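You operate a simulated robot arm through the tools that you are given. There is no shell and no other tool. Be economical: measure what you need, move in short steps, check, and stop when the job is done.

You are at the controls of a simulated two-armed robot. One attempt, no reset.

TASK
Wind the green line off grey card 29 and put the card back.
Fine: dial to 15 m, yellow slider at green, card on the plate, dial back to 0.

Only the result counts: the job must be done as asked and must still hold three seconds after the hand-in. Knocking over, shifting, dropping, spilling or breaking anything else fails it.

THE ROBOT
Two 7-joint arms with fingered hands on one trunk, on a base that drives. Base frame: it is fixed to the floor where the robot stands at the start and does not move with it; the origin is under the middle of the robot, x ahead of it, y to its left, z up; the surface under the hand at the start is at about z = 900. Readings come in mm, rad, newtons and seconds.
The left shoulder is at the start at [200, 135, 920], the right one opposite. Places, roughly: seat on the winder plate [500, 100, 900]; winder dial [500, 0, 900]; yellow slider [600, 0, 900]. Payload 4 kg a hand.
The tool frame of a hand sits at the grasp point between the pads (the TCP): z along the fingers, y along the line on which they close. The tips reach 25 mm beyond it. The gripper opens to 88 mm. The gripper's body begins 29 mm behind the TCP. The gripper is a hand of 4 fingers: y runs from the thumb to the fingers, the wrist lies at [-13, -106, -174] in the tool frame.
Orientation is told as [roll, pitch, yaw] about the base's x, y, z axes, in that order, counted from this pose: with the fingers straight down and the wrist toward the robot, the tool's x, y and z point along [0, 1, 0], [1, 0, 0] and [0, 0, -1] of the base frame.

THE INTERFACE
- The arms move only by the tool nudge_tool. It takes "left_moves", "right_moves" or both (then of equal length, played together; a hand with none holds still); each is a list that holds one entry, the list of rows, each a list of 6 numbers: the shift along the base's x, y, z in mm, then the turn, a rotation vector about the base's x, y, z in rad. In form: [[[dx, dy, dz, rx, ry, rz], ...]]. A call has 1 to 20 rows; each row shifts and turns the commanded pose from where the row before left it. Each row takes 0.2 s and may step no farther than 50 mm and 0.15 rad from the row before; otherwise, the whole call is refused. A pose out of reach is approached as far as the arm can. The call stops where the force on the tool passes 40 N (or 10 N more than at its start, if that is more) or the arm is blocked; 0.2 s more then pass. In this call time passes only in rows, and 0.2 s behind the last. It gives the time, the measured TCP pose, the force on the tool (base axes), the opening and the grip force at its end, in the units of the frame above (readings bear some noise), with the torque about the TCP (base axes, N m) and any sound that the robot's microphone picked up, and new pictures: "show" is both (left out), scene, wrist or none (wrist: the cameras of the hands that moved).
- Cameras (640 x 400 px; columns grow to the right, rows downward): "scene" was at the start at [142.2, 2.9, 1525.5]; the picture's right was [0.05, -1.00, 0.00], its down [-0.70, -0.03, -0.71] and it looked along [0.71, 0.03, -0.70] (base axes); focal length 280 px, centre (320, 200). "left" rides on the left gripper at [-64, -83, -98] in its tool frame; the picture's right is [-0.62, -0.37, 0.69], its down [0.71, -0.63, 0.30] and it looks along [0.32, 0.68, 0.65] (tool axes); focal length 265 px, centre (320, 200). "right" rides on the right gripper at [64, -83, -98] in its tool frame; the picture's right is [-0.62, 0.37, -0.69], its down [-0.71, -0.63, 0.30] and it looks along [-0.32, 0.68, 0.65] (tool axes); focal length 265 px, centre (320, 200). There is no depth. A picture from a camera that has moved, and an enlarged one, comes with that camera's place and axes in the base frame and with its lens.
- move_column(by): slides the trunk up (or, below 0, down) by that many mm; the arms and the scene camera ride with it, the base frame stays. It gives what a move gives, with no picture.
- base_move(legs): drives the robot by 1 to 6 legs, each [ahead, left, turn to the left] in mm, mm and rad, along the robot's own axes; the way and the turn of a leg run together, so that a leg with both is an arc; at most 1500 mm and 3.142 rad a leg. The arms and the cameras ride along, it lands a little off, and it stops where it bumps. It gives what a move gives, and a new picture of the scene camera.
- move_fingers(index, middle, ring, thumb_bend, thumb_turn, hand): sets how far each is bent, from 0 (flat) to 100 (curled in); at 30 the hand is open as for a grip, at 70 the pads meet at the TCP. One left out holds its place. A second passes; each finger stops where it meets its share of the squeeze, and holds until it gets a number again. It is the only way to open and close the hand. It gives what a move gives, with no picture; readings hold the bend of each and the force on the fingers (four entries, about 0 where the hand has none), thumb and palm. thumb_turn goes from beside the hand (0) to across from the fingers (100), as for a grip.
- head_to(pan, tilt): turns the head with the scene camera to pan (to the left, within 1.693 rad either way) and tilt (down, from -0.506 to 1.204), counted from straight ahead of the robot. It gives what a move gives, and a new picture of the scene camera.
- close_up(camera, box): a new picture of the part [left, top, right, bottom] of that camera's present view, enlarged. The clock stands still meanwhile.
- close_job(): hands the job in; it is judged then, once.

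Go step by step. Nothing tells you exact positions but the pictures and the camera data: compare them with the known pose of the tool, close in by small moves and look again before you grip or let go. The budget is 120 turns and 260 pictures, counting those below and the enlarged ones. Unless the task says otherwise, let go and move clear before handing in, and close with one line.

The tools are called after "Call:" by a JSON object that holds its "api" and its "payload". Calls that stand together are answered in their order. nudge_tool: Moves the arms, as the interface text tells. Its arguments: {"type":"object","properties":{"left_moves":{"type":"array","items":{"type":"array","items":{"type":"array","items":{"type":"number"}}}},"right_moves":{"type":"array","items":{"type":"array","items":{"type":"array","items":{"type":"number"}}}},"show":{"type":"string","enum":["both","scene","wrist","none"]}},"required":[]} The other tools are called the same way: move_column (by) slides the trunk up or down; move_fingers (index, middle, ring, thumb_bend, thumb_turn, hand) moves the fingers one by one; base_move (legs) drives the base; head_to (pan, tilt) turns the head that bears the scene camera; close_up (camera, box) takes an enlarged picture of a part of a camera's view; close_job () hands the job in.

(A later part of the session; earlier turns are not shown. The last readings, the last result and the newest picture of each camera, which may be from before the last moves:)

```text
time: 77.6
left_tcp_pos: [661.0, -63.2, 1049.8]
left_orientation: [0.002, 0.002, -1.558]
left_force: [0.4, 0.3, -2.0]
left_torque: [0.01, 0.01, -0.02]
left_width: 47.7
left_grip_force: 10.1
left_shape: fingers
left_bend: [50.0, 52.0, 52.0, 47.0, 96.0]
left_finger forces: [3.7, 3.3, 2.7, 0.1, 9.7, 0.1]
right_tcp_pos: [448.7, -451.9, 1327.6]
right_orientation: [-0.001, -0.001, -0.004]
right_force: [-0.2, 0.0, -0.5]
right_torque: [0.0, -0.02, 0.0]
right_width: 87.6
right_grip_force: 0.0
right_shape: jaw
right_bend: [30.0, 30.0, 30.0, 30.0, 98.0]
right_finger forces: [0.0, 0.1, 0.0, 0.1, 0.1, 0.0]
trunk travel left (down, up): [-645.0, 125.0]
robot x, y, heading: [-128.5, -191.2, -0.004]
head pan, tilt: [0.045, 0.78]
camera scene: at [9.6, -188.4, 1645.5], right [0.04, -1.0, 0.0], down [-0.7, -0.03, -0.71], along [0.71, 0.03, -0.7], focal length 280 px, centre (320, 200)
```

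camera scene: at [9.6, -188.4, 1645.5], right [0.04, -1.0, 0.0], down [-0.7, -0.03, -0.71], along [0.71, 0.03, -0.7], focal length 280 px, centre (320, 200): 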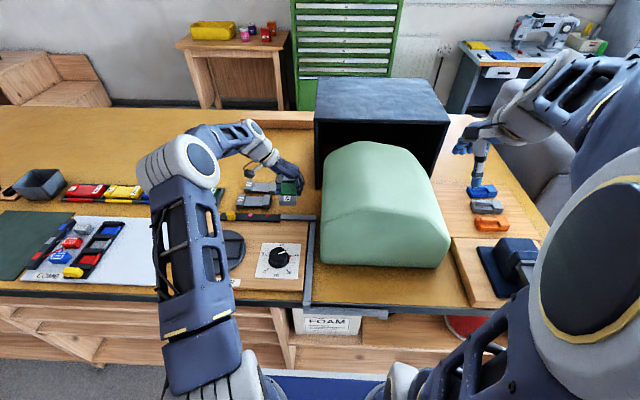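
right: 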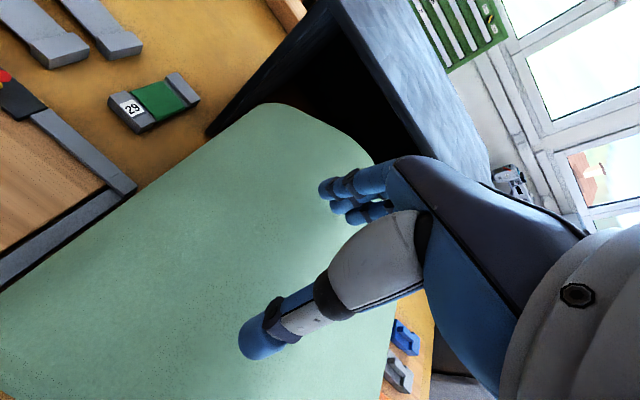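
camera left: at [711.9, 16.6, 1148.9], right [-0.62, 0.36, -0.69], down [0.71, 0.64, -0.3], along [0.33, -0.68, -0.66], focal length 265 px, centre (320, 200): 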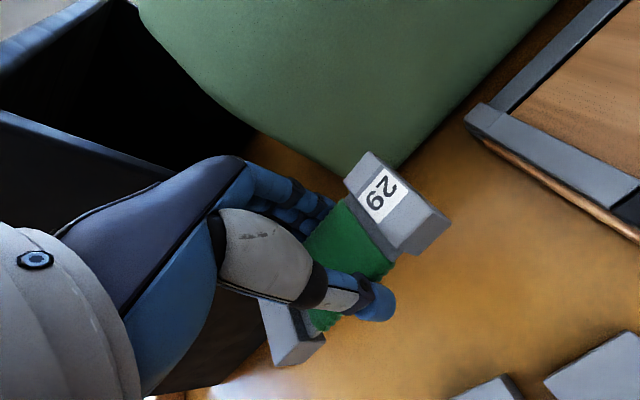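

Call:
{"api": "nudge_tool", "payload": {"left_moves": [[[-15, 19, 2, 0, 0, 0.15], [-15, 19, 2, 0, 0, 0.15], [-15, 19, 2, 0, 0, 0.15], [-15, 19, 2, 0, 0, 0.15], [-15, 19, 2, 0, 0, 0.15], [-15, 19, 2, 0, 0, 0.15], [-15, 19, 2, 0, 0, 0.15], [-15, 19, 2, 0, 0, 0.15], [-15, 19, 2, 0, 0, 0.15], [-15, 19, 2, 0, 0, 0.15], [-14, 20, 0, 0, 0, 0.15]]]}}

Call:
{"api": "close_up", "payload": {"camera": "scene", "box": [170, 180, 320, 290]}}

```text
time: 80.0
left_tcp_pos: [497.3, 146.0, 1070.7]
left_orientation: [0.003, 0.003, 0.096]
left_force: [1.1, -1.3, 0.2]
left_torque: [-0.01, 0.0, 0.01]
left_width: 48.1
left_grip_force: 9.3
left_shape: fingers
left_bend: [50.0, 52.0, 52.0, 47.0, 96.0]
left_finger forces: [3.7, 3.3, 2.7, 0.0, 9.6, 0.0]
right_tcp_pos: [448.3, -451.3, 1327.7]
right_orientation: [0.001, 0.001, -0.004]
right_force: [0.8, 1.0, 0.6]
right_torque: [0.0, 0.01, -0.01]
right_width: 87.7
right_grip_force: 0.0
right_shape: jaw
right_bend: [30.0, 30.0, 30.0, 30.0, 98.0]
right_finger forces: [0.0, 0.0, 0.0, 0.0, 0.0, 0.0]
trunk travel left (down, up): [-645.0, 125.0]
robot x, y, heading: [-133.4, -192.7, -0.005]
head pan, tilt: [0.045, 0.78]
camera scene: at [9.6, -188.4, 1645.5], right [0.04, -1.0, 0.0], down [-0.7, -0.03, -0.71], along [0.71, 0.03, -0.7], focal length 280 px, centre (320, 200)
camera left: at [420.0, 73.6, 1169.1], right [-0.31, -0.65, -0.69], down [-0.69, 0.65, -0.3], along [0.65, 0.39, -0.65], focal length 265 px, centre (320, 200)
```

scene: 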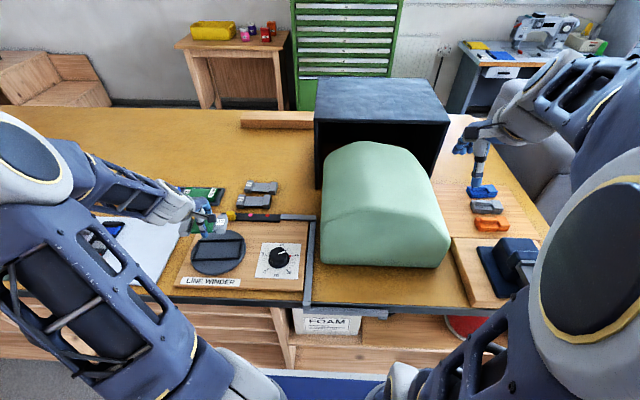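
left: 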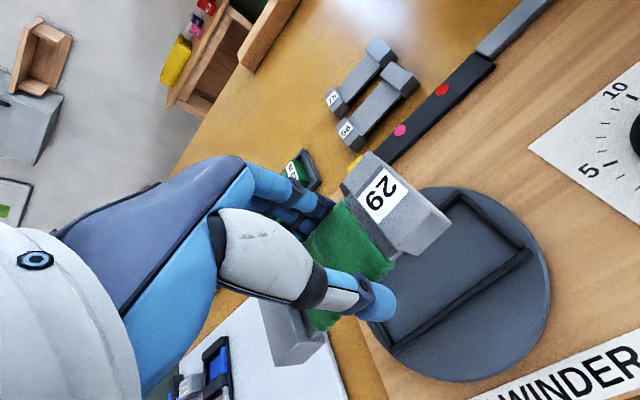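

```text
3.64 times, centred on (245, 235) of scene
camera zoom: at [9.6, -188.4, 1645.5], right [0.04, -1.0, 0.0], down [-0.7, -0.03, -0.71], along [0.71, 0.03, -0.7], focal length 1017 px, centre (593, 73)
```

zoom: 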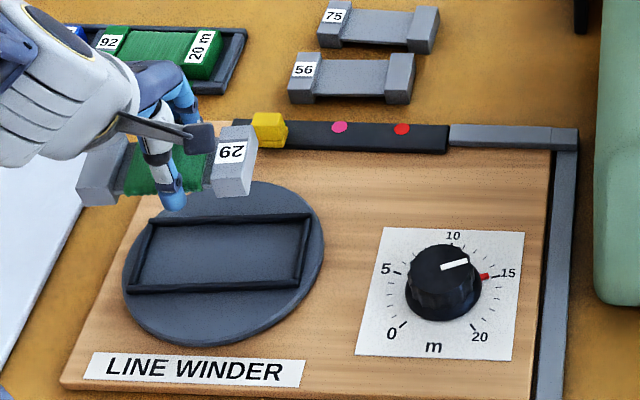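

The seat centre is about (500,150), tilted ~0.08 rad. I'll lower to hover just above it and compare.

Call:
{"api": "nudge_tool", "payload": {"left_moves": [[[2, 2, -35, 0, 0, -0.016], [1, 1, -35, 0, 0, 0], [0, 0, -25, 0, 0, 0]]], "show": "wrist"}}

Call:
{"api": "close_up", "payload": {"camera": "scene", "box": [175, 205, 265, 285]}}

Call:
{"api": "close_up", "payload": {"camera": "left", "box": [240, 130, 560, 390]}}

```text
time: 80.8
left_tcp_pos: [498.9, 148.4, 976.2]
left_orientation: [0.002, 0.0, 0.077]
left_force: [-0.5, -0.2, 0.8]
left_torque: [-0.04, -0.01, 0.01]
left_width: 48.1
left_grip_force: 9.1
left_shape: fingers
left_bend: [50.0, 52.0, 52.0, 47.0, 96.0]
left_finger forces: [3.7, 3.1, 2.6, 0.0, 9.5, 0.0]
right_tcp_pos: [448.6, -451.8, 1327.5]
right_orientation: [0.0, 0.0, -0.003]
right_force: [0.8, 0.1, 0.3]
right_torque: [0.01, -0.03, 0.03]
right_width: 87.6
right_grip_force: 0.0
right_shape: jaw
right_bend: [30.0, 30.0, 30.0, 30.0, 98.0]
right_finger forces: [0.0, 0.1, 0.0, 0.0, 0.0, 0.0]
trunk travel left (down, up): [-645.0, 125.0]
robot x, y, heading: [-130.0, -193.1, -0.004]
head pan, tilt: [0.045, 0.78]
camera left: at [421.3, 76.3, 1072.8], right [-0.32, -0.64, -0.69], down [-0.68, 0.67, -0.3], along [0.66, 0.38, -0.65], focal length 265 px, centre (320, 200)
```

left: 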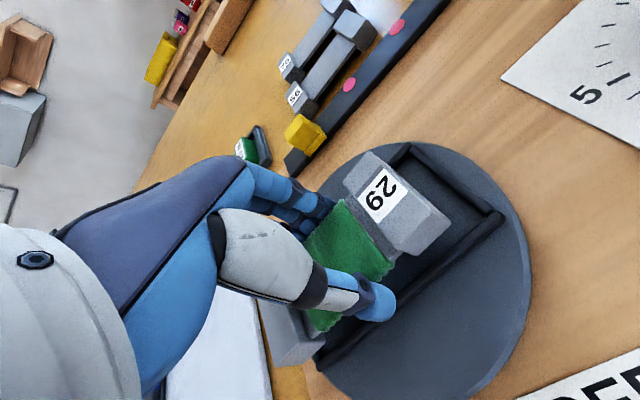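

```text
5.00 times, centred on (220, 245) of scene
camera zoom: at [9.3, -188.6, 1645.6], right [0.04, -1.0, 0.0], down [-0.7, -0.03, -0.71], along [0.71, 0.03, -0.7], focal length 1399 px, centre (820, -25)
```

zoom: 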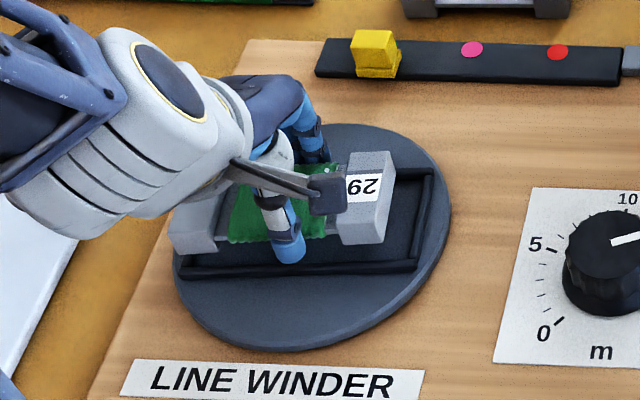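

```text
1.54 times, centred on (400, 260) of left
camera zoom: at [421.3, 76.3, 1072.8], right [-0.32, -0.64, -0.69], down [-0.68, 0.67, -0.3], along [0.66, 0.38, -0.65], focal length 408 px, centre (197, 108)
```

zoom: 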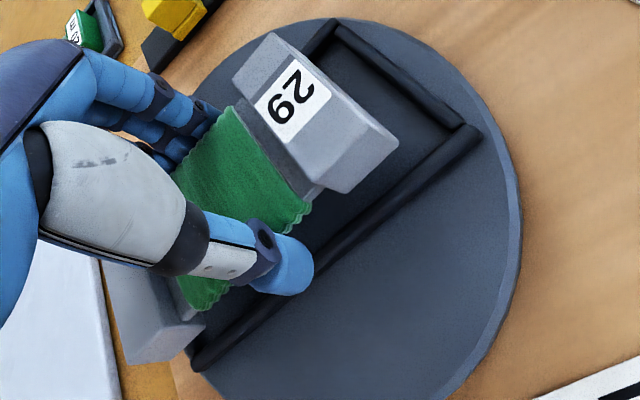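

The frame leaves ±5 mm clearance across, and the card needs about +5 mm in x and -1.5 mm in y. I'll adjust and lower to just above the frame.

Call:
{"api": "nudge_tool", "payload": {"left_moves": [[[5, -1.5, 0, 0, 0, 0], [0, 0, -12, 0, 0, 0]]], "show": "none"}}

Call:
{"api": "close_up", "payload": {"camera": "scene", "box": [175, 205, 265, 285]}}

Call:
{"api": "close_up", "payload": {"camera": "left", "box": [240, 130, 560, 390]}}

```text
time: 81.4
left_tcp_pos: [503.2, 148.0, 963.7]
left_orientation: [0.002, 0.003, 0.075]
left_force: [-1.2, -0.2, 1.3]
left_torque: [-0.01, -0.03, -0.02]
left_width: 47.8
left_grip_force: 11.4
left_shape: fingers
left_bend: [50.0, 52.0, 52.0, 46.0, 96.0]
left_finger forces: [3.4, 6.5, 2.4, 0.0, 10.0, 0.0]
right_tcp_pos: [449.0, -451.1, 1328.0]
right_orientation: [0.0, 0.0, -0.004]
right_force: [0.4, 0.6, -0.2]
right_torque: [0.0, 0.01, 0.0]
right_width: 87.6
right_grip_force: 0.1
right_shape: jaw
right_bend: [30.0, 30.0, 30.0, 30.0, 98.0]
right_finger forces: [0.1, 0.1, 0.1, 0.0, 0.0, 0.0]
trunk travel left (down, up): [-645.0, 125.0]
robot x, y, heading: [-134.2, -193.2, -0.004]
head pan, tilt: [0.045, 0.78]
```

```text
5.00 times, centred on (220, 245) of scene
camera zoom: at [9.4, -188.5, 1645.6], right [0.04, -1.0, 0.0], down [-0.7, -0.03, -0.71], along [0.71, 0.03, -0.7], focal length 1399 px, centre (820, -25)
```

zoom: 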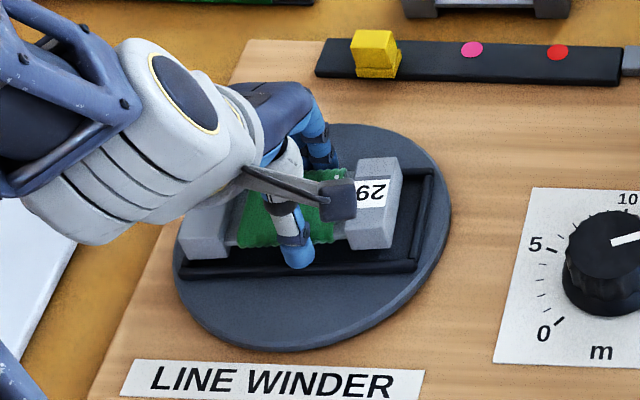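

```text
1.54 times, centred on (400, 260) of left
camera zoom: at [425.9, 75.4, 1061.4], right [-0.32, -0.64, -0.69], down [-0.68, 0.67, -0.3], along [0.66, 0.38, -0.65], focal length 408 px, centre (197, 108)
```

zoom: 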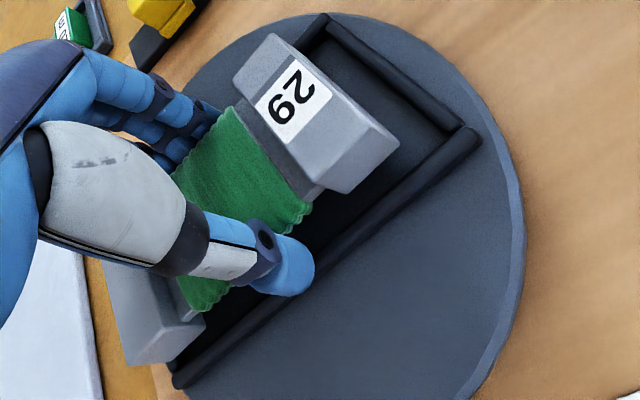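

Call:
{"api": "nudge_tool", "payload": {"left_moves": [[[0, -1, -5, 0, 0, 0], [0, 0, -4, 0, 0, 0], [0, 0, -3, 0, 0, 0]]], "show": "none"}}

Call:
{"api": "close_up", "payload": {"camera": "scene", "box": [175, 205, 265, 285]}}

Call:
{"api": "close_up", "payload": {"camera": "left", "box": [240, 130, 560, 390]}}

```text
time: 81.9
left_tcp_pos: [506.7, 147.3, 961.8]
left_orientation: [0.009, -0.012, 0.077]
left_force: [-7.3, -1.3, 19.7]
left_torque: [-0.09, -0.32, 0.02]
left_width: 47.9
left_grip_force: 24.5
left_shape: fingers
left_bend: [53.0, 54.0, 54.0, 45.0, 95.0]
left_finger forces: [18.5, 16.3, 1.0, 0.0, 12.9, 0.0]
right_tcp_pos: [448.7, -451.6, 1328.5]
right_orientation: [-0.001, 0.0, -0.004]
right_force: [0.2, 0.6, 0.5]
right_torque: [0.01, 0.01, 0.0]
right_width: 87.7
right_grip_force: 0.1
right_shape: jaw
right_bend: [30.0, 30.0, 30.0, 30.0, 98.0]
right_finger forces: [0.0, 0.0, 0.0, 0.0, 0.0, 0.0]
trunk travel left (down, up): [-645.0, 125.0]
robot x, y, heading: [-128.7, -190.1, -0.007]
head pan, tilt: [0.045, 0.78]
stopped in row 2 (left hand): the force on the tool passed its limit at 46 N (the readings are from after the stop); the commanded pose is now the measured one
```

```text
5.00 times, centred on (220, 245) of scene
camera zoom: at [8.4, -188.8, 1645.7], right [0.04, -1.0, 0.0], down [-0.7, -0.03, -0.71], along [0.71, 0.03, -0.7], focal length 1399 px, centre (820, -25)
```

zoom: 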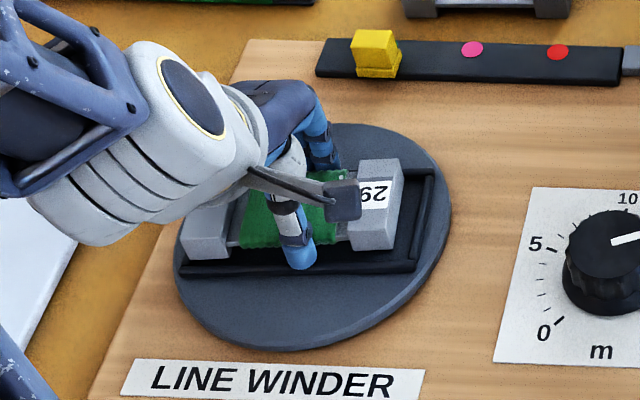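

```text
1.54 times, centred on (400, 260) of left
camera zoom: at [427.9, 74.7, 1058.1], right [-0.31, -0.64, -0.7], down [-0.68, 0.67, -0.31], along [0.66, 0.38, -0.64], focal length 408 px, centre (197, 108)
```

zoom: 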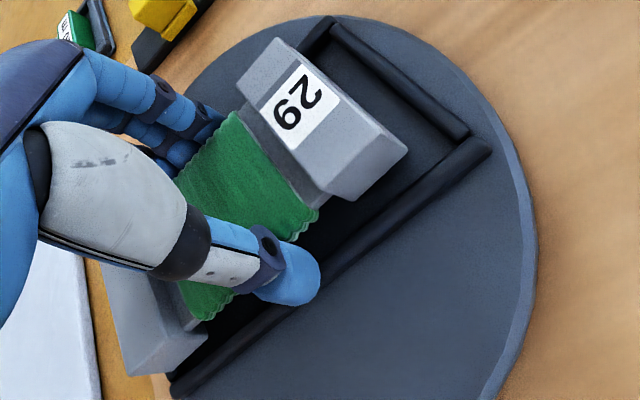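

Contact came at z≈961: the fingertips meet the frame while the card is almost down. I'll lift a little and check alignment closely.

Call:
{"api": "nudge_tool", "payload": {"left_moves": [[[-3, -2, 8, -0.007, 0.012, 0]]], "show": "none"}}

Call:
{"api": "close_up", "payload": {"camera": "scene", "box": [192, 228, 252, 268]}}

Call:
{"api": "close_up", "payload": {"camera": "left", "box": [280, 140, 520, 340]}}

```text
time: 82.3
left_tcp_pos: [503.7, 145.1, 968.0]
left_orientation: [0.0, 0.004, 0.076]
left_force: [0.0, 0.7, -1.6]
left_torque: [-0.02, -0.04, 0.0]
left_width: 47.7
left_grip_force: 9.1
left_shape: fingers
left_bend: [51.0, 53.0, 53.0, 47.0, 95.0]
left_finger forces: [3.7, 3.0, 2.4, 0.0, 9.1, 0.0]
right_tcp_pos: [448.8, -450.2, 1327.3]
right_orientation: [-0.001, 0.002, -0.003]
right_force: [-0.5, 0.2, -0.1]
right_torque: [0.01, -0.03, -0.04]
right_width: 87.9
right_grip_force: 0.0
right_shape: jaw
right_bend: [30.0, 30.0, 30.0, 30.0, 98.0]
right_finger forces: [0.0, 0.0, 0.0, 0.1, 0.1, 0.1]
trunk travel left (down, up): [-645.0, 125.0]
robot x, y, heading: [-132.9, -192.7, -0.003]
head pan, tilt: [0.045, 0.78]
```

```text
10.00 times, centred on (222, 248) of scene
camera zoom: at [9.6, -188.3, 1645.1], right [0.04, -1.0, 0.0], down [-0.7, -0.03, -0.71], along [0.71, 0.03, -0.7], focal length 2797 px, centre (1300, -280)
```

zoom: 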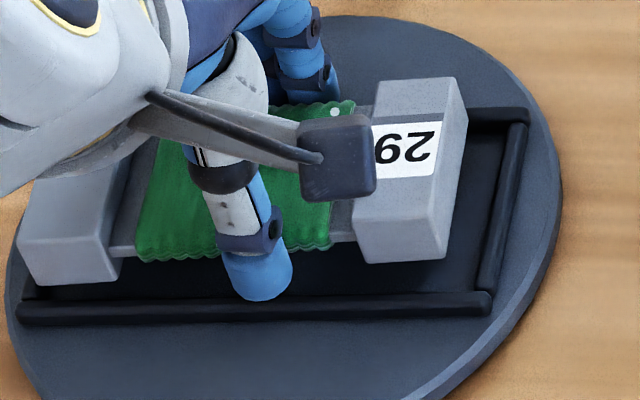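

```text
2.00 times, centred on (400, 240) of left
camera zoom: at [426.3, 74.1, 1065.5], right [-0.32, -0.65, -0.69], down [-0.68, 0.66, -0.3], along [0.65, 0.38, -0.66], focal length 531 px, centre (160, 120)
```

zoom: 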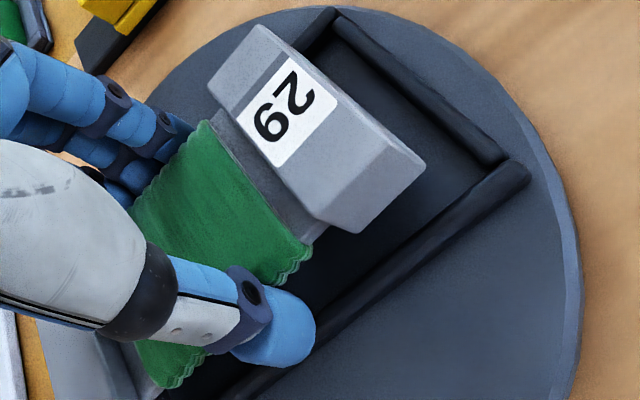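

The card needs ~3.5 mm to the right and ~0.045 rad less yaw. I'll correct and lower gently.

Call:
{"api": "nudge_tool", "payload": {"left_moves": [[[0.5, -3.5, 0, 0, 0, -0.045], [0, 0, -3, 0, 0, 0], [0, 0, -3, 0, 0, 0]]], "show": "none"}}

Call:
{"api": "close_up", "payload": {"camera": "scene", "box": [192, 228, 252, 268]}}

```text
time: 83.1
left_tcp_pos: [503.9, 141.5, 961.6]
left_orientation: [0.002, 0.004, 0.031]
left_force: [-2.1, -1.1, 6.6]
left_torque: [0.01, -0.16, -0.01]
left_width: 47.8
left_grip_force: 14.4
left_shape: fingers
left_bend: [51.0, 53.0, 53.0, 46.0, 95.0]
left_finger forces: [3.4, 14.0, 1.8, 0.1, 10.9, 0.0]
right_tcp_pos: [448.6, -450.3, 1328.1]
right_orientation: [0.001, -0.001, -0.003]
right_force: [0.1, 0.7, -0.4]
right_torque: [-0.03, 0.0, -0.01]
right_width: 87.7
right_grip_force: 0.2
right_shape: jaw
right_bend: [30.0, 30.0, 30.0, 30.0, 98.0]
right_finger forces: [0.0, 0.1, 0.0, 0.0, 0.0, 0.0]
trunk travel left (down, up): [-645.0, 125.0]
robot x, y, heading: [-131.6, -191.9, -0.005]
head pan, tilt: [0.045, 0.78]
```

```text
10.00 times, centred on (222, 248) of scene
camera zoom: at [9.2, -188.5, 1645.7], right [0.04, -1.0, 0.0], down [-0.7, -0.03, -0.71], along [0.71, 0.03, -0.7], focal length 2797 px, centre (1300, -280)
```

zoom: 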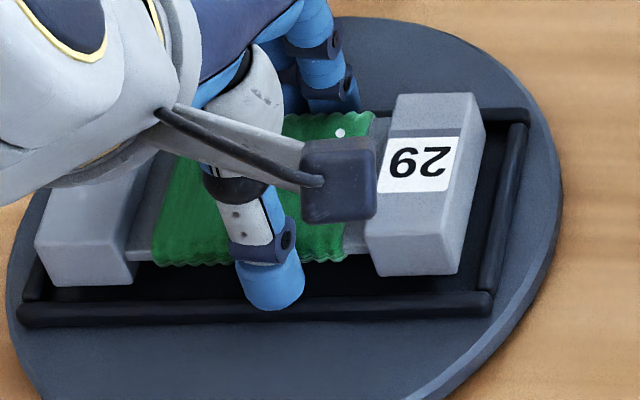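

Call:
{"api": "nudge_tool", "payload": {"left_moves": [[[0, 0, 3, 0, 0, 0], [-2, -2, 0, 0, 0, 0], [0, 0, -3, 0, 0, 0], [0, 0, -2, 0, 0, 0]]], "show": "none"}}

Call:
{"api": "close_up", "payload": {"camera": "scene", "box": [192, 228, 252, 268]}}

Call:
{"api": "close_up", "payload": {"camera": "left", "box": [280, 140, 520, 340]}}

```text
time: 84.1
left_tcp_pos: [502.8, 140.5, 962.5]
left_orientation: [0.002, -0.001, 0.03]
left_force: [-2.8, 0.6, 14.2]
left_torque: [-0.09, -0.4, 0.0]
left_width: 47.7
left_grip_force: 17.5
left_shape: fingers
left_bend: [51.0, 53.0, 53.0, 47.0, 95.0]
left_finger forces: [17.0, 5.8, 2.1, 0.1, 9.6, 0.1]
right_tcp_pos: [447.9, -451.7, 1328.1]
right_orientation: [0.0, 0.0, -0.004]
right_force: [0.0, -0.7, 0.1]
right_torque: [0.01, -0.04, 0.01]
right_width: 87.5
right_grip_force: 0.1
right_shape: jaw
right_bend: [30.0, 30.0, 30.0, 30.0, 98.0]
right_finger forces: [0.0, 0.1, 0.0, 0.1, 0.1, 0.1]
trunk travel left (down, up): [-645.0, 125.0]
robot x, y, heading: [-133.6, -186.4, -0.001]
head pan, tilt: [0.045, 0.78]
```

```text
10.00 times, centred on (222, 248) of scene
camera zoom: at [9.0, -188.6, 1645.9], right [0.04, -1.0, 0.0], down [-0.7, -0.03, -0.71], along [0.71, 0.03, -0.7], focal length 2797 px, centre (1300, -280)
```

zoom: 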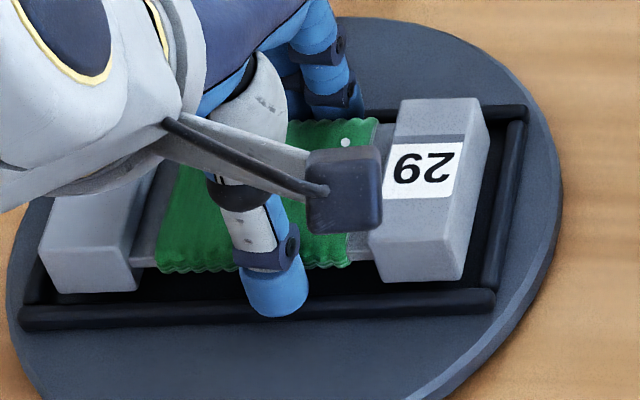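

```text
2.00 times, centred on (400, 240) of left
camera zoom: at [421.6, 71.9, 1059.6], right [-0.35, -0.63, -0.69], down [-0.65, 0.69, -0.3], along [0.67, 0.35, -0.65], focal length 531 px, centre (160, 120)
```

zoom: 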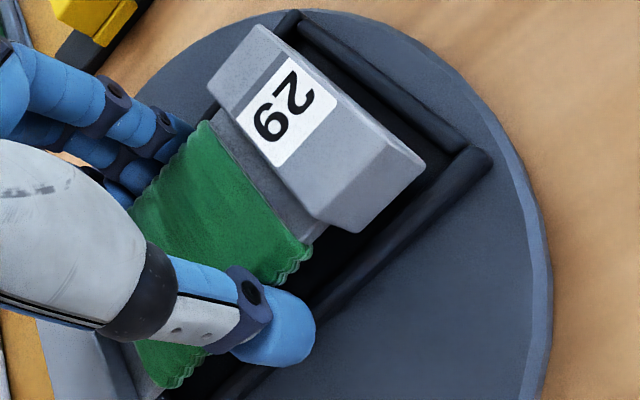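

The card is inside the frame with only the fingertip on the back lip. I'll ease up 1.5 mm and release.

Call:
{"api": "nudge_tool", "payload": {"left_moves": [[[0, 0, 1.5, 0, 0, 0]]], "show": "none"}}

Call:
{"api": "move_fingers", "payload": {"hand": "left", "index": 38, "middle": 38, "ring": 38, "thumb_bend": 35}}

Call:
{"api": "close_up", "payload": {"camera": "scene", "box": [192, 228, 252, 268]}}

```text
time: 84.5
left_tcp_pos: [502.1, 140.2, 961.4]
left_orientation: [0.0, 0.002, 0.031]
left_force: [-0.1, 0.6, 7.1]
left_torque: [-0.06, -0.27, 0.0]
left_width: 47.8
left_grip_force: 13.1
left_shape: fingers
left_bend: [51.0, 53.0, 53.0, 47.0, 95.0]
left_finger forces: [11.1, 3.6, 2.5, 0.0, 9.0, 0.0]
right_tcp_pos: [449.2, -450.9, 1328.6]
right_orientation: [0.0, 0.001, -0.004]
right_force: [0.1, -0.6, 0.5]
right_torque: [0.01, 0.01, -0.02]
right_width: 87.5
right_grip_force: 0.1
right_shape: jaw
right_bend: [30.0, 30.0, 30.0, 30.0, 98.0]
right_finger forces: [0.0, 0.0, 0.0, 0.1, 0.0, 0.0]
trunk travel left (down, up): [-645.0, 125.0]
robot x, y, heading: [-132.9, -186.2, -0.001]
head pan, tilt: [0.045, 0.78]
```

```text
time: 85.5
left_tcp_pos: [501.8, 139.8, 962.6]
left_orientation: [0.0, 0.003, 0.03]
left_force: [1.2, -0.8, -0.4]
left_torque: [-0.02, -0.01, -0.02]
left_width: 70.4
left_grip_force: 0.0
left_shape: fingers
left_bend: [38.0, 38.0, 38.0, 35.0, 97.0]
left_finger forces: [0.0, 0.1, 0.0, 0.0, 0.0, 0.0]
right_tcp_pos: [448.5, -451.3, 1328.1]
right_orientation: [0.001, 0.0, -0.004]
right_force: [0.0, 0.0, -0.3]
right_torque: [0.0, 0.01, 0.01]
right_width: 87.4
right_grip_force: 0.0
right_shape: jaw
right_bend: [30.0, 30.0, 30.0, 30.0, 98.0]
right_finger forces: [0.0, 0.0, 0.1, 0.0, 0.0, 0.0]
trunk travel left (down, up): [-645.0, 125.0]
robot x, y, heading: [-133.4, -196.1, -0.0]
head pan, tilt: [0.045, 0.78]
```

```text
10.00 times, centred on (222, 248) of scene
camera zoom: at [9.4, -188.4, 1645.5], right [0.04, -1.0, 0.0], down [-0.7, -0.03, -0.71], along [0.71, 0.03, -0.7], focal length 2797 px, centre (1300, -280)
```

zoom: 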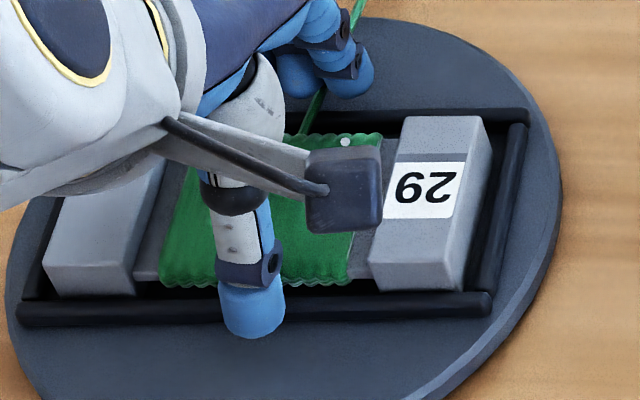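

The card is seated and the green line has hooked up toward the slider. I'll lift straight up and look.

Call:
{"api": "nudge_tool", "payload": {"left_moves": [[[0, 0, 20, 0, 0, 0], [0, 0, 45, 0, 0, 0], [-20, -20, 40, 0, 0, 0], [0, -40, 20, 0, 0, 0], [0, -45, 0, 0, 0, 0]]], "show": "none"}}

Call:
{"api": "close_up", "payload": {"camera": "scene", "box": [170, 180, 320, 290]}}

```text
time: 86.7
left_tcp_pos: [478.6, 35.8, 1087.6]
left_orientation: [-0.001, 0.003, 0.033]
left_force: [-0.6, 0.1, 0.7]
left_torque: [-0.01, -0.03, 0.0]
left_width: 70.6
left_grip_force: 0.2
left_shape: fingers
left_bend: [38.0, 38.0, 38.0, 35.0, 97.0]
left_finger forces: [0.0, 0.1, 0.0, 0.0, 0.0, 0.0]
right_tcp_pos: [449.2, -451.1, 1326.5]
right_orientation: [0.0, -0.001, -0.004]
right_force: [-0.5, 0.7, -0.1]
right_torque: [-0.01, 0.02, -0.06]
right_width: 87.7
right_grip_force: 0.0
right_shape: jaw
right_bend: [30.0, 30.0, 30.0, 30.0, 98.0]
right_finger forces: [0.0, 0.0, 0.1, 0.0, 0.0, 0.0]
trunk travel left (down, up): [-645.0, 125.0]
robot x, y, heading: [-131.2, -190.0, -0.002]
head pan, tilt: [0.045, 0.78]
```

```text
3.64 times, centred on (245, 235) of scene
camera zoom: at [9.4, -187.7, 1645.5], right [0.04, -1.0, 0.0], down [-0.7, -0.03, -0.71], along [0.71, 0.03, -0.7], focal length 1017 px, centre (593, 73)
```

zoom: 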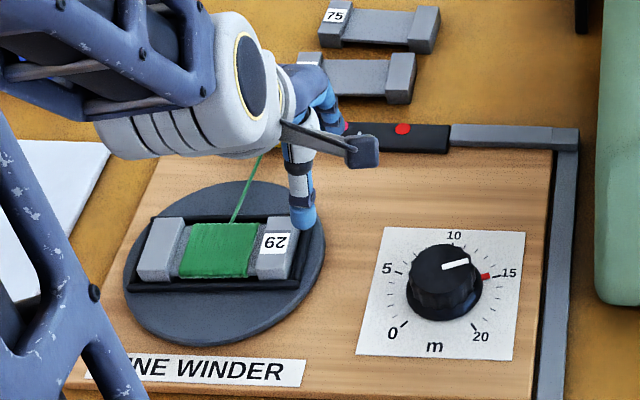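

The card is seated. Now I'll turn the dial back, counter-clockwise, starting from yaw -1.25 above the knob.

Call:
{"api": "nudge_tool", "payload": {"left_moves": [[[0.3, -8.7, -5, 0, 0, -0.1425], [0.3, -8.7, -5, 0, 0, -0.1425], [0.3, -8.7, -5, 0, 0, -0.1425], [0.3, -8.7, -5, 0, 0, -0.1425], [0.3, -8.7, -5, 0, 0, -0.1425], [0.3, -8.7, -10, 0, 0, -0.1425], [0.3, -8.7, -20, 0, 0, -0.1425], [0.3, -8.7, -20, 0, 0, -0.1425], [0.3, -8.7, -25, 0, 0, -0.1425]]], "show": "wrist"}}

Call:
{"api": "move_fingers", "payload": {"hand": "left", "index": 30, "middle": 30, "ring": 30, "thumb_bend": 30}}

Call:
{"api": "close_up", "payload": {"camera": "scene", "box": [170, 180, 320, 290]}}

```text
time: 88.7
left_tcp_pos: [485.8, -43.4, 988.5]
left_orientation: [0.002, 0.003, -1.254]
left_force: [-0.1, -0.1, 1.1]
left_torque: [0.03, -0.02, 0.01]
left_width: 70.7
left_grip_force: 0.1
left_shape: fingers
left_bend: [38.0, 38.0, 38.0, 35.0, 97.0]
left_finger forces: [0.1, 0.1, 0.1, 0.0, 0.0, 0.1]
right_tcp_pos: [449.1, -450.3, 1327.9]
right_orientation: [-0.001, 0.0, -0.002]
right_force: [0.2, -0.2, 0.0]
right_torque: [0.03, 0.04, 0.01]
right_width: 87.5
right_grip_force: 0.0
right_shape: jaw
right_bend: [30.0, 30.0, 30.0, 30.0, 98.0]
right_finger forces: [0.1, 0.0, 0.0, 0.0, 0.0, 0.0]
trunk travel left (down, up): [-645.0, 125.0]
robot x, y, heading: [-137.0, -190.4, -0.002]
head pan, tilt: [0.045, 0.78]
camera left: at [398.5, 13.5, 1085.7], right [-0.7, 0.16, -0.69], down [0.48, 0.82, -0.3], along [0.52, -0.55, -0.66], focal length 265 px, centre (320, 200)
```

left: 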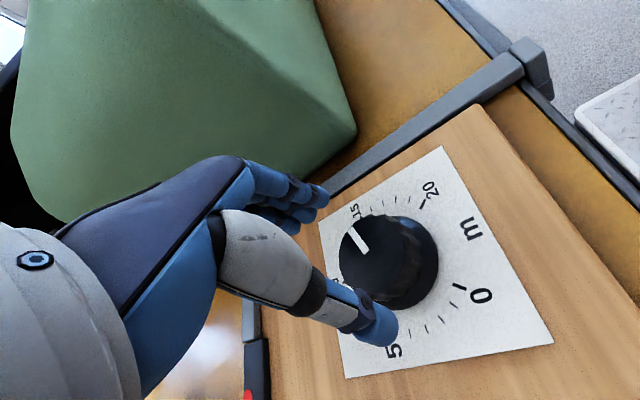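

```text
time: 89.7
left_tcp_pos: [486.3, -43.7, 987.3]
left_orientation: [0.0, 0.004, -1.253]
left_force: [-0.6, -0.2, -0.2]
left_torque: [0.0, 0.02, 0.01]
left_width: 84.7
left_grip_force: 0.1
left_shape: fingers
left_bend: [30.0, 30.0, 30.0, 30.0, 97.0]
left_finger forces: [0.0, 0.0, 0.1, 0.1, 0.1, 0.1]
right_tcp_pos: [449.9, -451.1, 1328.1]
right_orientation: [-0.001, 0.0, -0.004]
right_force: [0.7, -0.6, -0.3]
right_torque: [-0.02, -0.04, -0.04]
right_width: 87.8
right_grip_force: 0.1
right_shape: jaw
right_bend: [30.0, 30.0, 30.0, 30.0, 98.0]
right_finger forces: [0.0, 0.1, 0.1, 0.1, 0.0, 0.1]
trunk travel left (down, up): [-645.0, 125.0]
robot x, y, heading: [-132.5, -192.7, -0.002]
head pan, tilt: [0.045, 0.78]
```

```text
3.64 times, centred on (245, 235) of scene
camera zoom: at [9.4, -188.4, 1645.5], right [0.04, -1.0, 0.0], down [-0.7, -0.03, -0.71], along [0.71, 0.03, -0.7], focal length 1017 px, centre (593, 73)
```

zoom: 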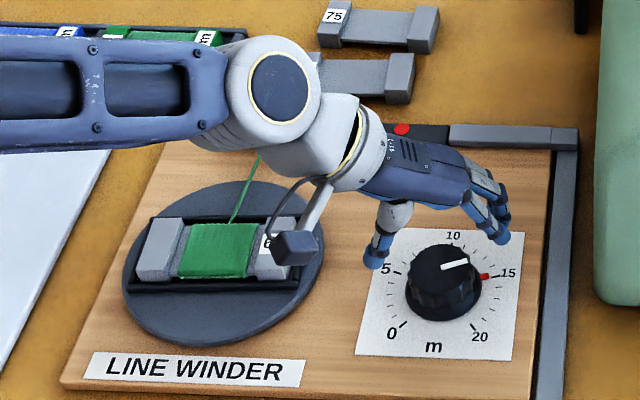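

Call:
{"api": "nudge_tool", "payload": {"left_moves": [[[-4.8, 0.5, -14, 0, 0, 0], [0, 0, -14, 0, 0, 0], [0, 0, -13, 0, 0, 0]]], "show": "none"}}

Call:
{"api": "move_fingers", "payload": {"hand": "left", "index": 60, "middle": 60, "ring": 60, "thumb_bend": 60}}

Call:
{"api": "nudge_tool", "payload": {"left_moves": [[[0, 0, 0, 0, 0, 0.1], [0, 0, 0, 0, 0, 0.1], [0, 0, 0, 0, 0, 0.1], [0, 0, 0, 0, 0, 0.1], [0, 0, 0, 0, 0, 0.1], [0, 0, 0, 0, 0, 0.1]]], "show": "none"}}

Call:
{"api": "close_up", "payload": {"camera": "scene", "box": [170, 180, 320, 290]}}

```text
time: 90.5
left_tcp_pos: [481.8, -41.4, 945.3]
left_orientation: [0.002, 0.003, -1.249]
left_force: [-0.4, -1.1, -0.7]
left_torque: [0.01, 0.01, -0.02]
left_width: 84.4
left_grip_force: 0.1
left_shape: fingers
left_bend: [30.0, 30.0, 30.0, 30.0, 97.0]
left_finger forces: [0.0, 0.1, 0.0, 0.0, 0.0, 0.0]
right_tcp_pos: [449.2, -450.9, 1327.6]
right_orientation: [0.0, 0.001, -0.004]
right_force: [0.2, -0.2, 0.3]
right_torque: [0.0, -0.01, -0.01]
right_width: 87.6
right_grip_force: 0.1
right_shape: jaw
right_bend: [30.0, 30.0, 30.0, 30.0, 98.0]
right_finger forces: [0.1, 0.0, 0.0, 0.1, 0.1, 0.0]
trunk travel left (down, up): [-645.0, 125.0]
robot x, y, heading: [-130.2, -189.9, -0.005]
head pan, tilt: [0.045, 0.78]
```

```text
time: 91.5
left_tcp_pos: [482.3, -42.2, 946.0]
left_orientation: [0.002, 0.005, -1.25]
left_force: [6.4, -8.9, 3.6]
left_torque: [-0.21, -0.18, -0.01]
left_width: 53.3
left_grip_force: 12.9
left_shape: fingers
left_bend: [45.0, 49.0, 58.0, 47.0, 97.0]
left_finger forces: [8.4, 7.8, 2.4, 0.0, 8.3, 0.0]
right_tcp_pos: [448.5, -450.9, 1329.1]
right_orientation: [0.0, 0.001, -0.003]
right_force: [0.6, -0.6, -0.4]
right_torque: [-0.02, -0.04, 0.02]
right_width: 87.8
right_grip_force: 0.1
right_shape: jaw
right_bend: [30.0, 30.0, 30.0, 30.0, 98.0]
right_finger forces: [0.0, 0.0, 0.1, 0.0, 0.0, 0.0]
trunk travel left (down, up): [-645.0, 125.0]
robot x, y, heading: [-131.2, -189.8, -0.006]
head pan, tilt: [0.045, 0.78]
```

```text
time: 92.9
left_tcp_pos: [480.1, -42.1, 945.8]
left_orientation: [0.002, 0.002, -0.647]
left_force: [8.1, -2.6, 8.7]
left_torque: [-0.02, -0.29, -0.04]
left_width: 53.4
left_grip_force: 14.2
left_shape: fingers
left_bend: [45.0, 49.0, 57.0, 47.0, 97.0]
left_finger forces: [7.7, 7.1, 3.9, 0.0, 9.1, 0.1]
right_tcp_pos: [448.8, -450.4, 1327.6]
right_orientation: [0.001, 0.0, -0.003]
right_force: [0.5, 0.2, -1.0]
right_torque: [0.01, -0.01, 0.03]
right_width: 87.5
right_grip_force: 0.1
right_shape: jaw
right_bend: [30.0, 30.0, 30.0, 30.0, 98.0]
right_finger forces: [0.0, 0.0, 0.1, 0.0, 0.0, 0.0]
trunk travel left (down, up): [-645.0, 125.0]
robot x, y, heading: [-134.3, -190.3, -0.003]
head pan, tilt: [0.045, 0.78]
```

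```text
3.64 times, centred on (245, 235) of scene
camera zoom: at [9.5, -188.3, 1645.5], right [0.04, -1.0, 0.0], down [-0.7, -0.03, -0.71], along [0.71, 0.03, -0.7], focal length 1017 px, centre (593, 73)
```

zoom: 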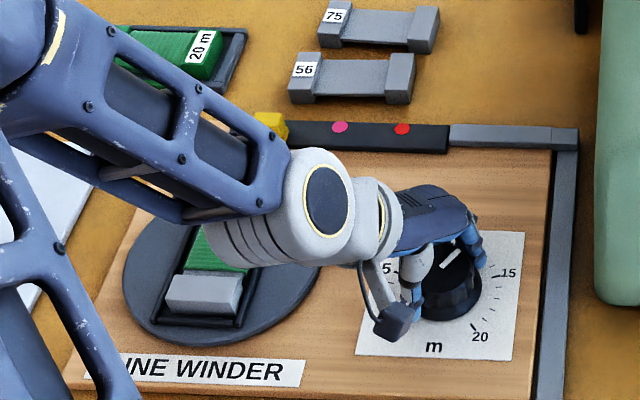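

Call:
{"api": "nudge_tool", "payload": {"left_moves": [[[0, 0, 0, 0, 0, 0.1], [0, 0, 0, 0, 0, 0.1], [0, 0, 0, 0, 0, 0.1], [0, 0, 0, 0, 0, 0.1], [0, 0, 0, 0, 0, 0.1], [0, 0, 0, 0, 0, 0.1], [0, 0, 0, 0, 0, 0.1], [0, 0, 0, 0, 0, 0.1], [0, 0, 0, 0, 0, 0.1], [0, 0, 0, 0, 0, 0.1], [0, 0, 0, 0, 0, 0.1], [0, 0, 0, 0, 0, 0.1]]], "show": "scene"}}

Call:
{"api": "close_up", "payload": {"camera": "left", "box": [240, 130, 480, 380]}}

```text
time: 95.5
left_tcp_pos: [479.5, -40.4, 944.3]
left_orientation: [-0.001, 0.002, 0.554]
left_force: [2.4, 7.2, 10.8]
left_torque: [0.26, -0.1, -0.05]
left_width: 53.4
left_grip_force: 13.7
left_shape: fingers
left_bend: [45.0, 49.0, 57.0, 47.0, 98.0]
left_finger forces: [7.0, 6.6, 4.4, 0.0, 10.2, 0.1]
right_tcp_pos: [449.1, -450.2, 1327.2]
right_orientation: [-0.001, 0.0, -0.003]
right_force: [0.1, 0.5, 0.3]
right_torque: [-0.03, -0.02, -0.02]
right_width: 87.9
right_grip_force: 0.1
right_shape: jaw
right_bend: [30.0, 30.0, 30.0, 30.0, 98.0]
right_finger forces: [0.1, 0.1, 0.0, 0.0, 0.0, 0.1]
trunk travel left (down, up): [-645.0, 125.0]
robot x, y, heading: [-137.5, -191.9, 0.002]
head pan, tilt: [0.045, 0.78]
camera scene: at [9.2, -188.1, 1645.6], right [0.04, -1.0, 0.0], down [-0.7, -0.03, -0.71], along [0.71, 0.03, -0.7], focal length 280 px, centre (320, 200)
```

scene: 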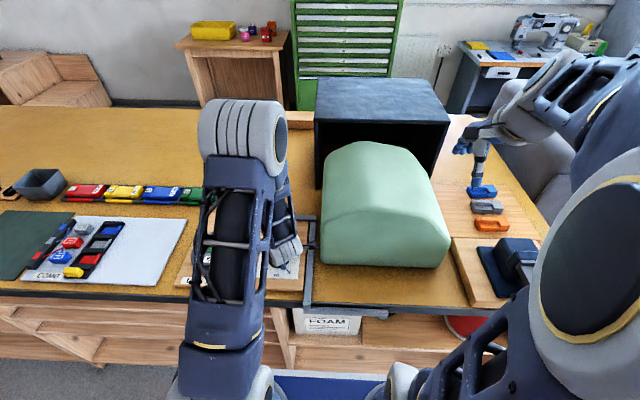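

```text
1.60 times, centred on (360, 255) of left
camera zoom: at [443.2, -141.3, 1043.4], right [0.01, -0.72, -0.69], down [-0.91, 0.28, -0.3], along [0.41, 0.63, -0.66], focal length 425 px, centre (256, 112)
```

zoom: 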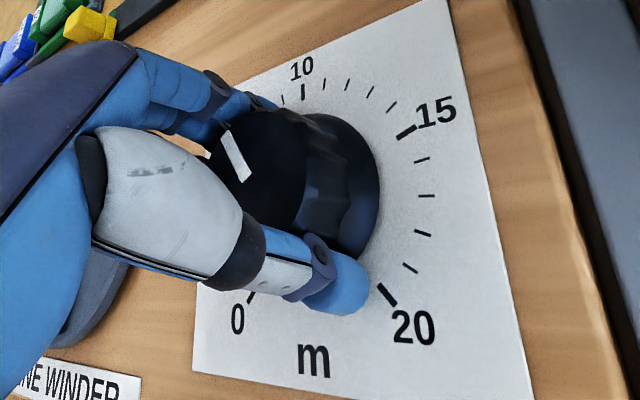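

Call:
{"api": "move_fingers", "payload": {"hand": "left", "index": 30, "middle": 30, "ring": 30, "thumb_bend": 30}}

Call:
{"api": "nudge_tool", "payload": {"left_moves": [[[0, 0, 38, 0, 0, 0], [0, 0, 0, 0, 0, -0.15], [0, 0, 0, 0, 0, -0.15], [0, 0, 0, 0, 0, -0.15], [0, 0, 0, 0, 0, -0.15], [0, 0, 0, 0, 0, -0.15], [0, 0, 0, 0, 0, -0.15], [0, 0, 0, 0, 0, -0.15], [0, 0, 0, 0, 0, -0.15], [0, 0, 0, 0, 0, -0.15], [0, 0, 0, 0, 0, -0.15], [0, 0, 0, 0, 0, -0.15], [0, 0, 0, 0, 0, -0.15]]], "show": "none"}}

Call:
{"api": "close_up", "payload": {"camera": "scene", "box": [170, 180, 320, 290]}}

```text
time: 96.5
left_tcp_pos: [480.7, -41.7, 945.4]
left_orientation: [-0.001, 0.003, 0.55]
left_force: [-0.2, -1.2, 0.5]
left_torque: [0.02, 0.0, -0.01]
left_width: 84.5
left_grip_force: 0.1
left_shape: fingers
left_bend: [30.0, 30.0, 30.0, 30.0, 98.0]
left_finger forces: [0.0, 0.1, 0.0, 0.1, 0.0, 0.1]
right_tcp_pos: [448.4, -451.8, 1327.9]
right_orientation: [-0.001, 0.001, -0.004]
right_force: [0.4, 0.4, -0.9]
right_torque: [-0.01, -0.06, 0.0]
right_width: 87.8
right_grip_force: 0.0
right_shape: jaw
right_bend: [30.0, 30.0, 30.0, 30.0, 98.0]
right_finger forces: [0.0, 0.1, 0.0, 0.0, 0.0, 0.0]
trunk travel left (down, up): [-645.0, 125.0]
robot x, y, heading: [-131.5, -191.9, -0.001]
head pan, tilt: [0.045, 0.78]
```

```text
time: 99.3
left_tcp_pos: [479.9, -42.5, 983.7]
left_orientation: [0.001, 0.004, -1.25]
left_force: [-1.6, -0.8, -0.9]
left_torque: [0.0, 0.01, 0.02]
left_width: 84.4
left_grip_force: 0.1
left_shape: fingers
left_bend: [30.0, 30.0, 30.0, 30.0, 98.0]
left_finger forces: [0.0, 0.1, 0.0, 0.0, 0.0, 0.1]
right_tcp_pos: [447.4, -451.5, 1328.1]
right_orientation: [0.0, 0.001, -0.003]
right_force: [0.1, 0.3, 0.6]
right_torque: [0.03, 0.01, -0.05]
right_width: 88.0
right_grip_force: 0.0
right_shape: jaw
right_bend: [30.0, 30.0, 30.0, 30.0, 98.0]
right_finger forces: [0.0, 0.0, 0.0, 0.0, 0.0, 0.1]
trunk travel left (down, up): [-645.0, 125.0]
robot x, y, heading: [-133.3, -192.9, -0.002]
head pan, tilt: [0.045, 0.78]
```

```text
3.64 times, centred on (245, 235) of scene
camera zoom: at [9.3, -188.4, 1645.6], right [0.04, -1.0, 0.0], down [-0.7, -0.03, -0.71], along [0.71, 0.03, -0.7], focal length 1017 px, centre (593, 73)
```

zoom: 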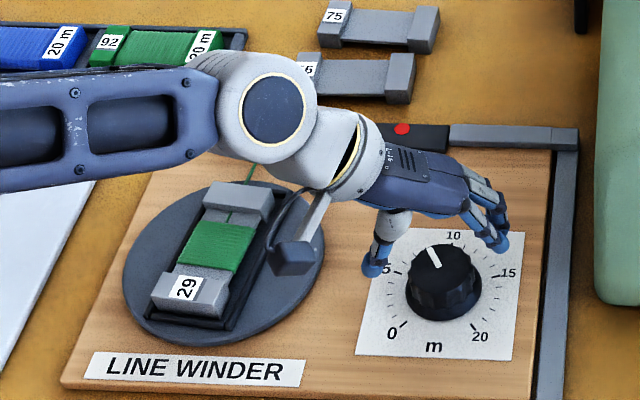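

The line is coming off and the dial is near 7.5. Second stroke.

Call:
{"api": "nudge_tool", "payload": {"left_moves": [[[1, 0, -20, 0, 0, 0], [0, 0, -18, 0, 0, 0]]], "show": "none"}}

Call:
{"api": "move_fingers", "payload": {"hand": "left", "index": 60, "middle": 60, "ring": 60, "thumb_bend": 60}}

Call:
{"api": "nudge_tool", "payload": {"left_moves": [[[0, 0, 0, 0, 0, 0.1], [0, 0, 0, 0, 0, 0.1], [0, 0, 0, 0, 0, 0.1], [0, 0, 0, 0, 0, 0.1], [0, 0, 0, 0, 0, 0.1], [0, 0, 0, 0, 0, 0.1], [0, 0, 0, 0, 0, 0.1], [0, 0, 0, 0, 0, 0.1], [0, 0, 0, 0, 0, 0.1], [0, 0, 0, 0, 0, 0.1], [0, 0, 0, 0, 0, 0.1], [0, 0, 0, 0, 0, 0.1], [0, 0, 0, 0, 0, 0.1], [0, 0, 0, 0, 0, 0.1], [0, 0, 0, 0, 0, 0.1], [0, 0, 0, 0, 0, 0.1]]], "show": "none"}}

Call:
{"api": "close_up", "payload": {"camera": "left", "box": [240, 130, 480, 380]}}

```text
time: 99.9
left_tcp_pos: [481.9, -42.5, 944.9]
left_orientation: [0.001, 0.004, -1.25]
left_force: [-0.3, 0.2, 0.1]
left_torque: [-0.01, 0.04, 0.03]
left_width: 84.4
left_grip_force: 0.1
left_shape: fingers
left_bend: [30.0, 30.0, 30.0, 30.0, 98.0]
left_finger forces: [0.0, 0.0, 0.1, 0.0, 0.1, 0.1]
right_tcp_pos: [448.7, -451.6, 1329.5]
right_orientation: [0.0, 0.0, -0.003]
right_force: [-0.2, -0.5, 0.2]
right_torque: [0.04, -0.01, -0.04]
right_width: 87.8
right_grip_force: 0.0
right_shape: jaw
right_bend: [30.0, 30.0, 30.0, 30.0, 98.0]
right_finger forces: [0.0, 0.0, 0.0, 0.1, 0.0, 0.0]
trunk travel left (down, up): [-645.0, 125.0]
robot x, y, heading: [-134.8, -192.6, -0.002]
head pan, tilt: [0.045, 0.78]
```

```text
time: 100.9
left_tcp_pos: [482.2, -43.2, 945.3]
left_orientation: [0.0, 0.001, -1.25]
left_force: [7.6, -8.0, 1.1]
left_torque: [-0.26, -0.2, 0.01]
left_width: 53.2
left_grip_force: 13.6
left_shape: fingers
left_bend: [45.0, 50.0, 56.0, 47.0, 97.0]
left_finger forces: [8.9, 7.5, 2.9, 0.1, 8.9, 0.1]
right_tcp_pos: [449.8, -450.7, 1327.4]
right_orientation: [0.001, 0.001, -0.004]
right_force: [-0.3, 0.2, 0.2]
right_torque: [0.0, -0.01, -0.02]
right_width: 87.8
right_grip_force: 0.1
right_shape: jaw
right_bend: [30.0, 30.0, 30.0, 30.0, 98.0]
right_finger forces: [0.0, 0.1, 0.1, 0.0, 0.1, 0.1]
trunk travel left (down, up): [-645.0, 125.0]
robot x, y, heading: [-133.0, -192.2, -0.004]
head pan, tilt: [0.045, 0.78]
```

```text
time: 104.3
left_tcp_pos: [482.0, -40.5, 947.5]
left_orientation: [0.002, 0.001, 0.354]
left_force: [1.3, 7.6, 3.5]
left_torque: [0.19, -0.1, -0.1]
left_width: 53.3
left_grip_force: 13.5
left_shape: fingers
left_bend: [46.0, 50.0, 57.0, 46.0, 98.0]
left_finger forces: [6.8, 6.5, 3.3, 0.1, 11.1, 0.1]
right_tcp_pos: [448.8, -450.9, 1328.2]
right_orientation: [0.0, -0.001, -0.003]
right_force: [-0.5, -0.2, -0.3]
right_torque: [0.0, -0.01, 0.0]
right_width: 88.0
right_grip_force: 0.0
right_shape: jaw
right_bend: [30.0, 30.0, 30.0, 30.0, 98.0]
right_finger forces: [0.0, 0.1, 0.0, 0.0, 0.0, 0.0]
trunk travel left (down, up): [-645.0, 125.0]
robot x, y, heading: [-133.7, -190.0, -0.007]
head pan, tilt: [0.045, 0.78]
```

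```text
1.60 times, centred on (360, 255) of left
camera zoom: at [425.8, -132.4, 1043.4], right [-0.13, -0.71, -0.69], down [-0.84, 0.45, -0.3], along [0.53, 0.54, -0.66], focal length 425 px, centre (256, 112)
```

zoom: 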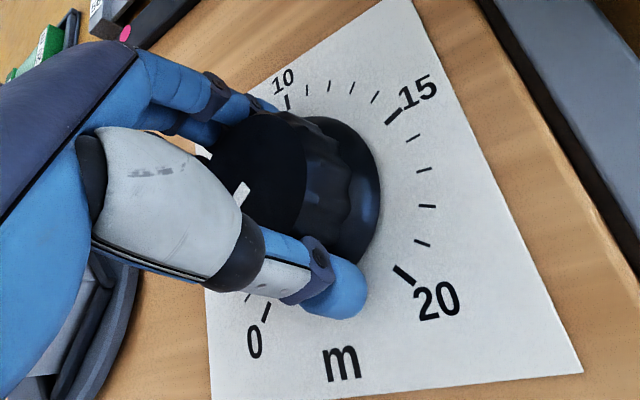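

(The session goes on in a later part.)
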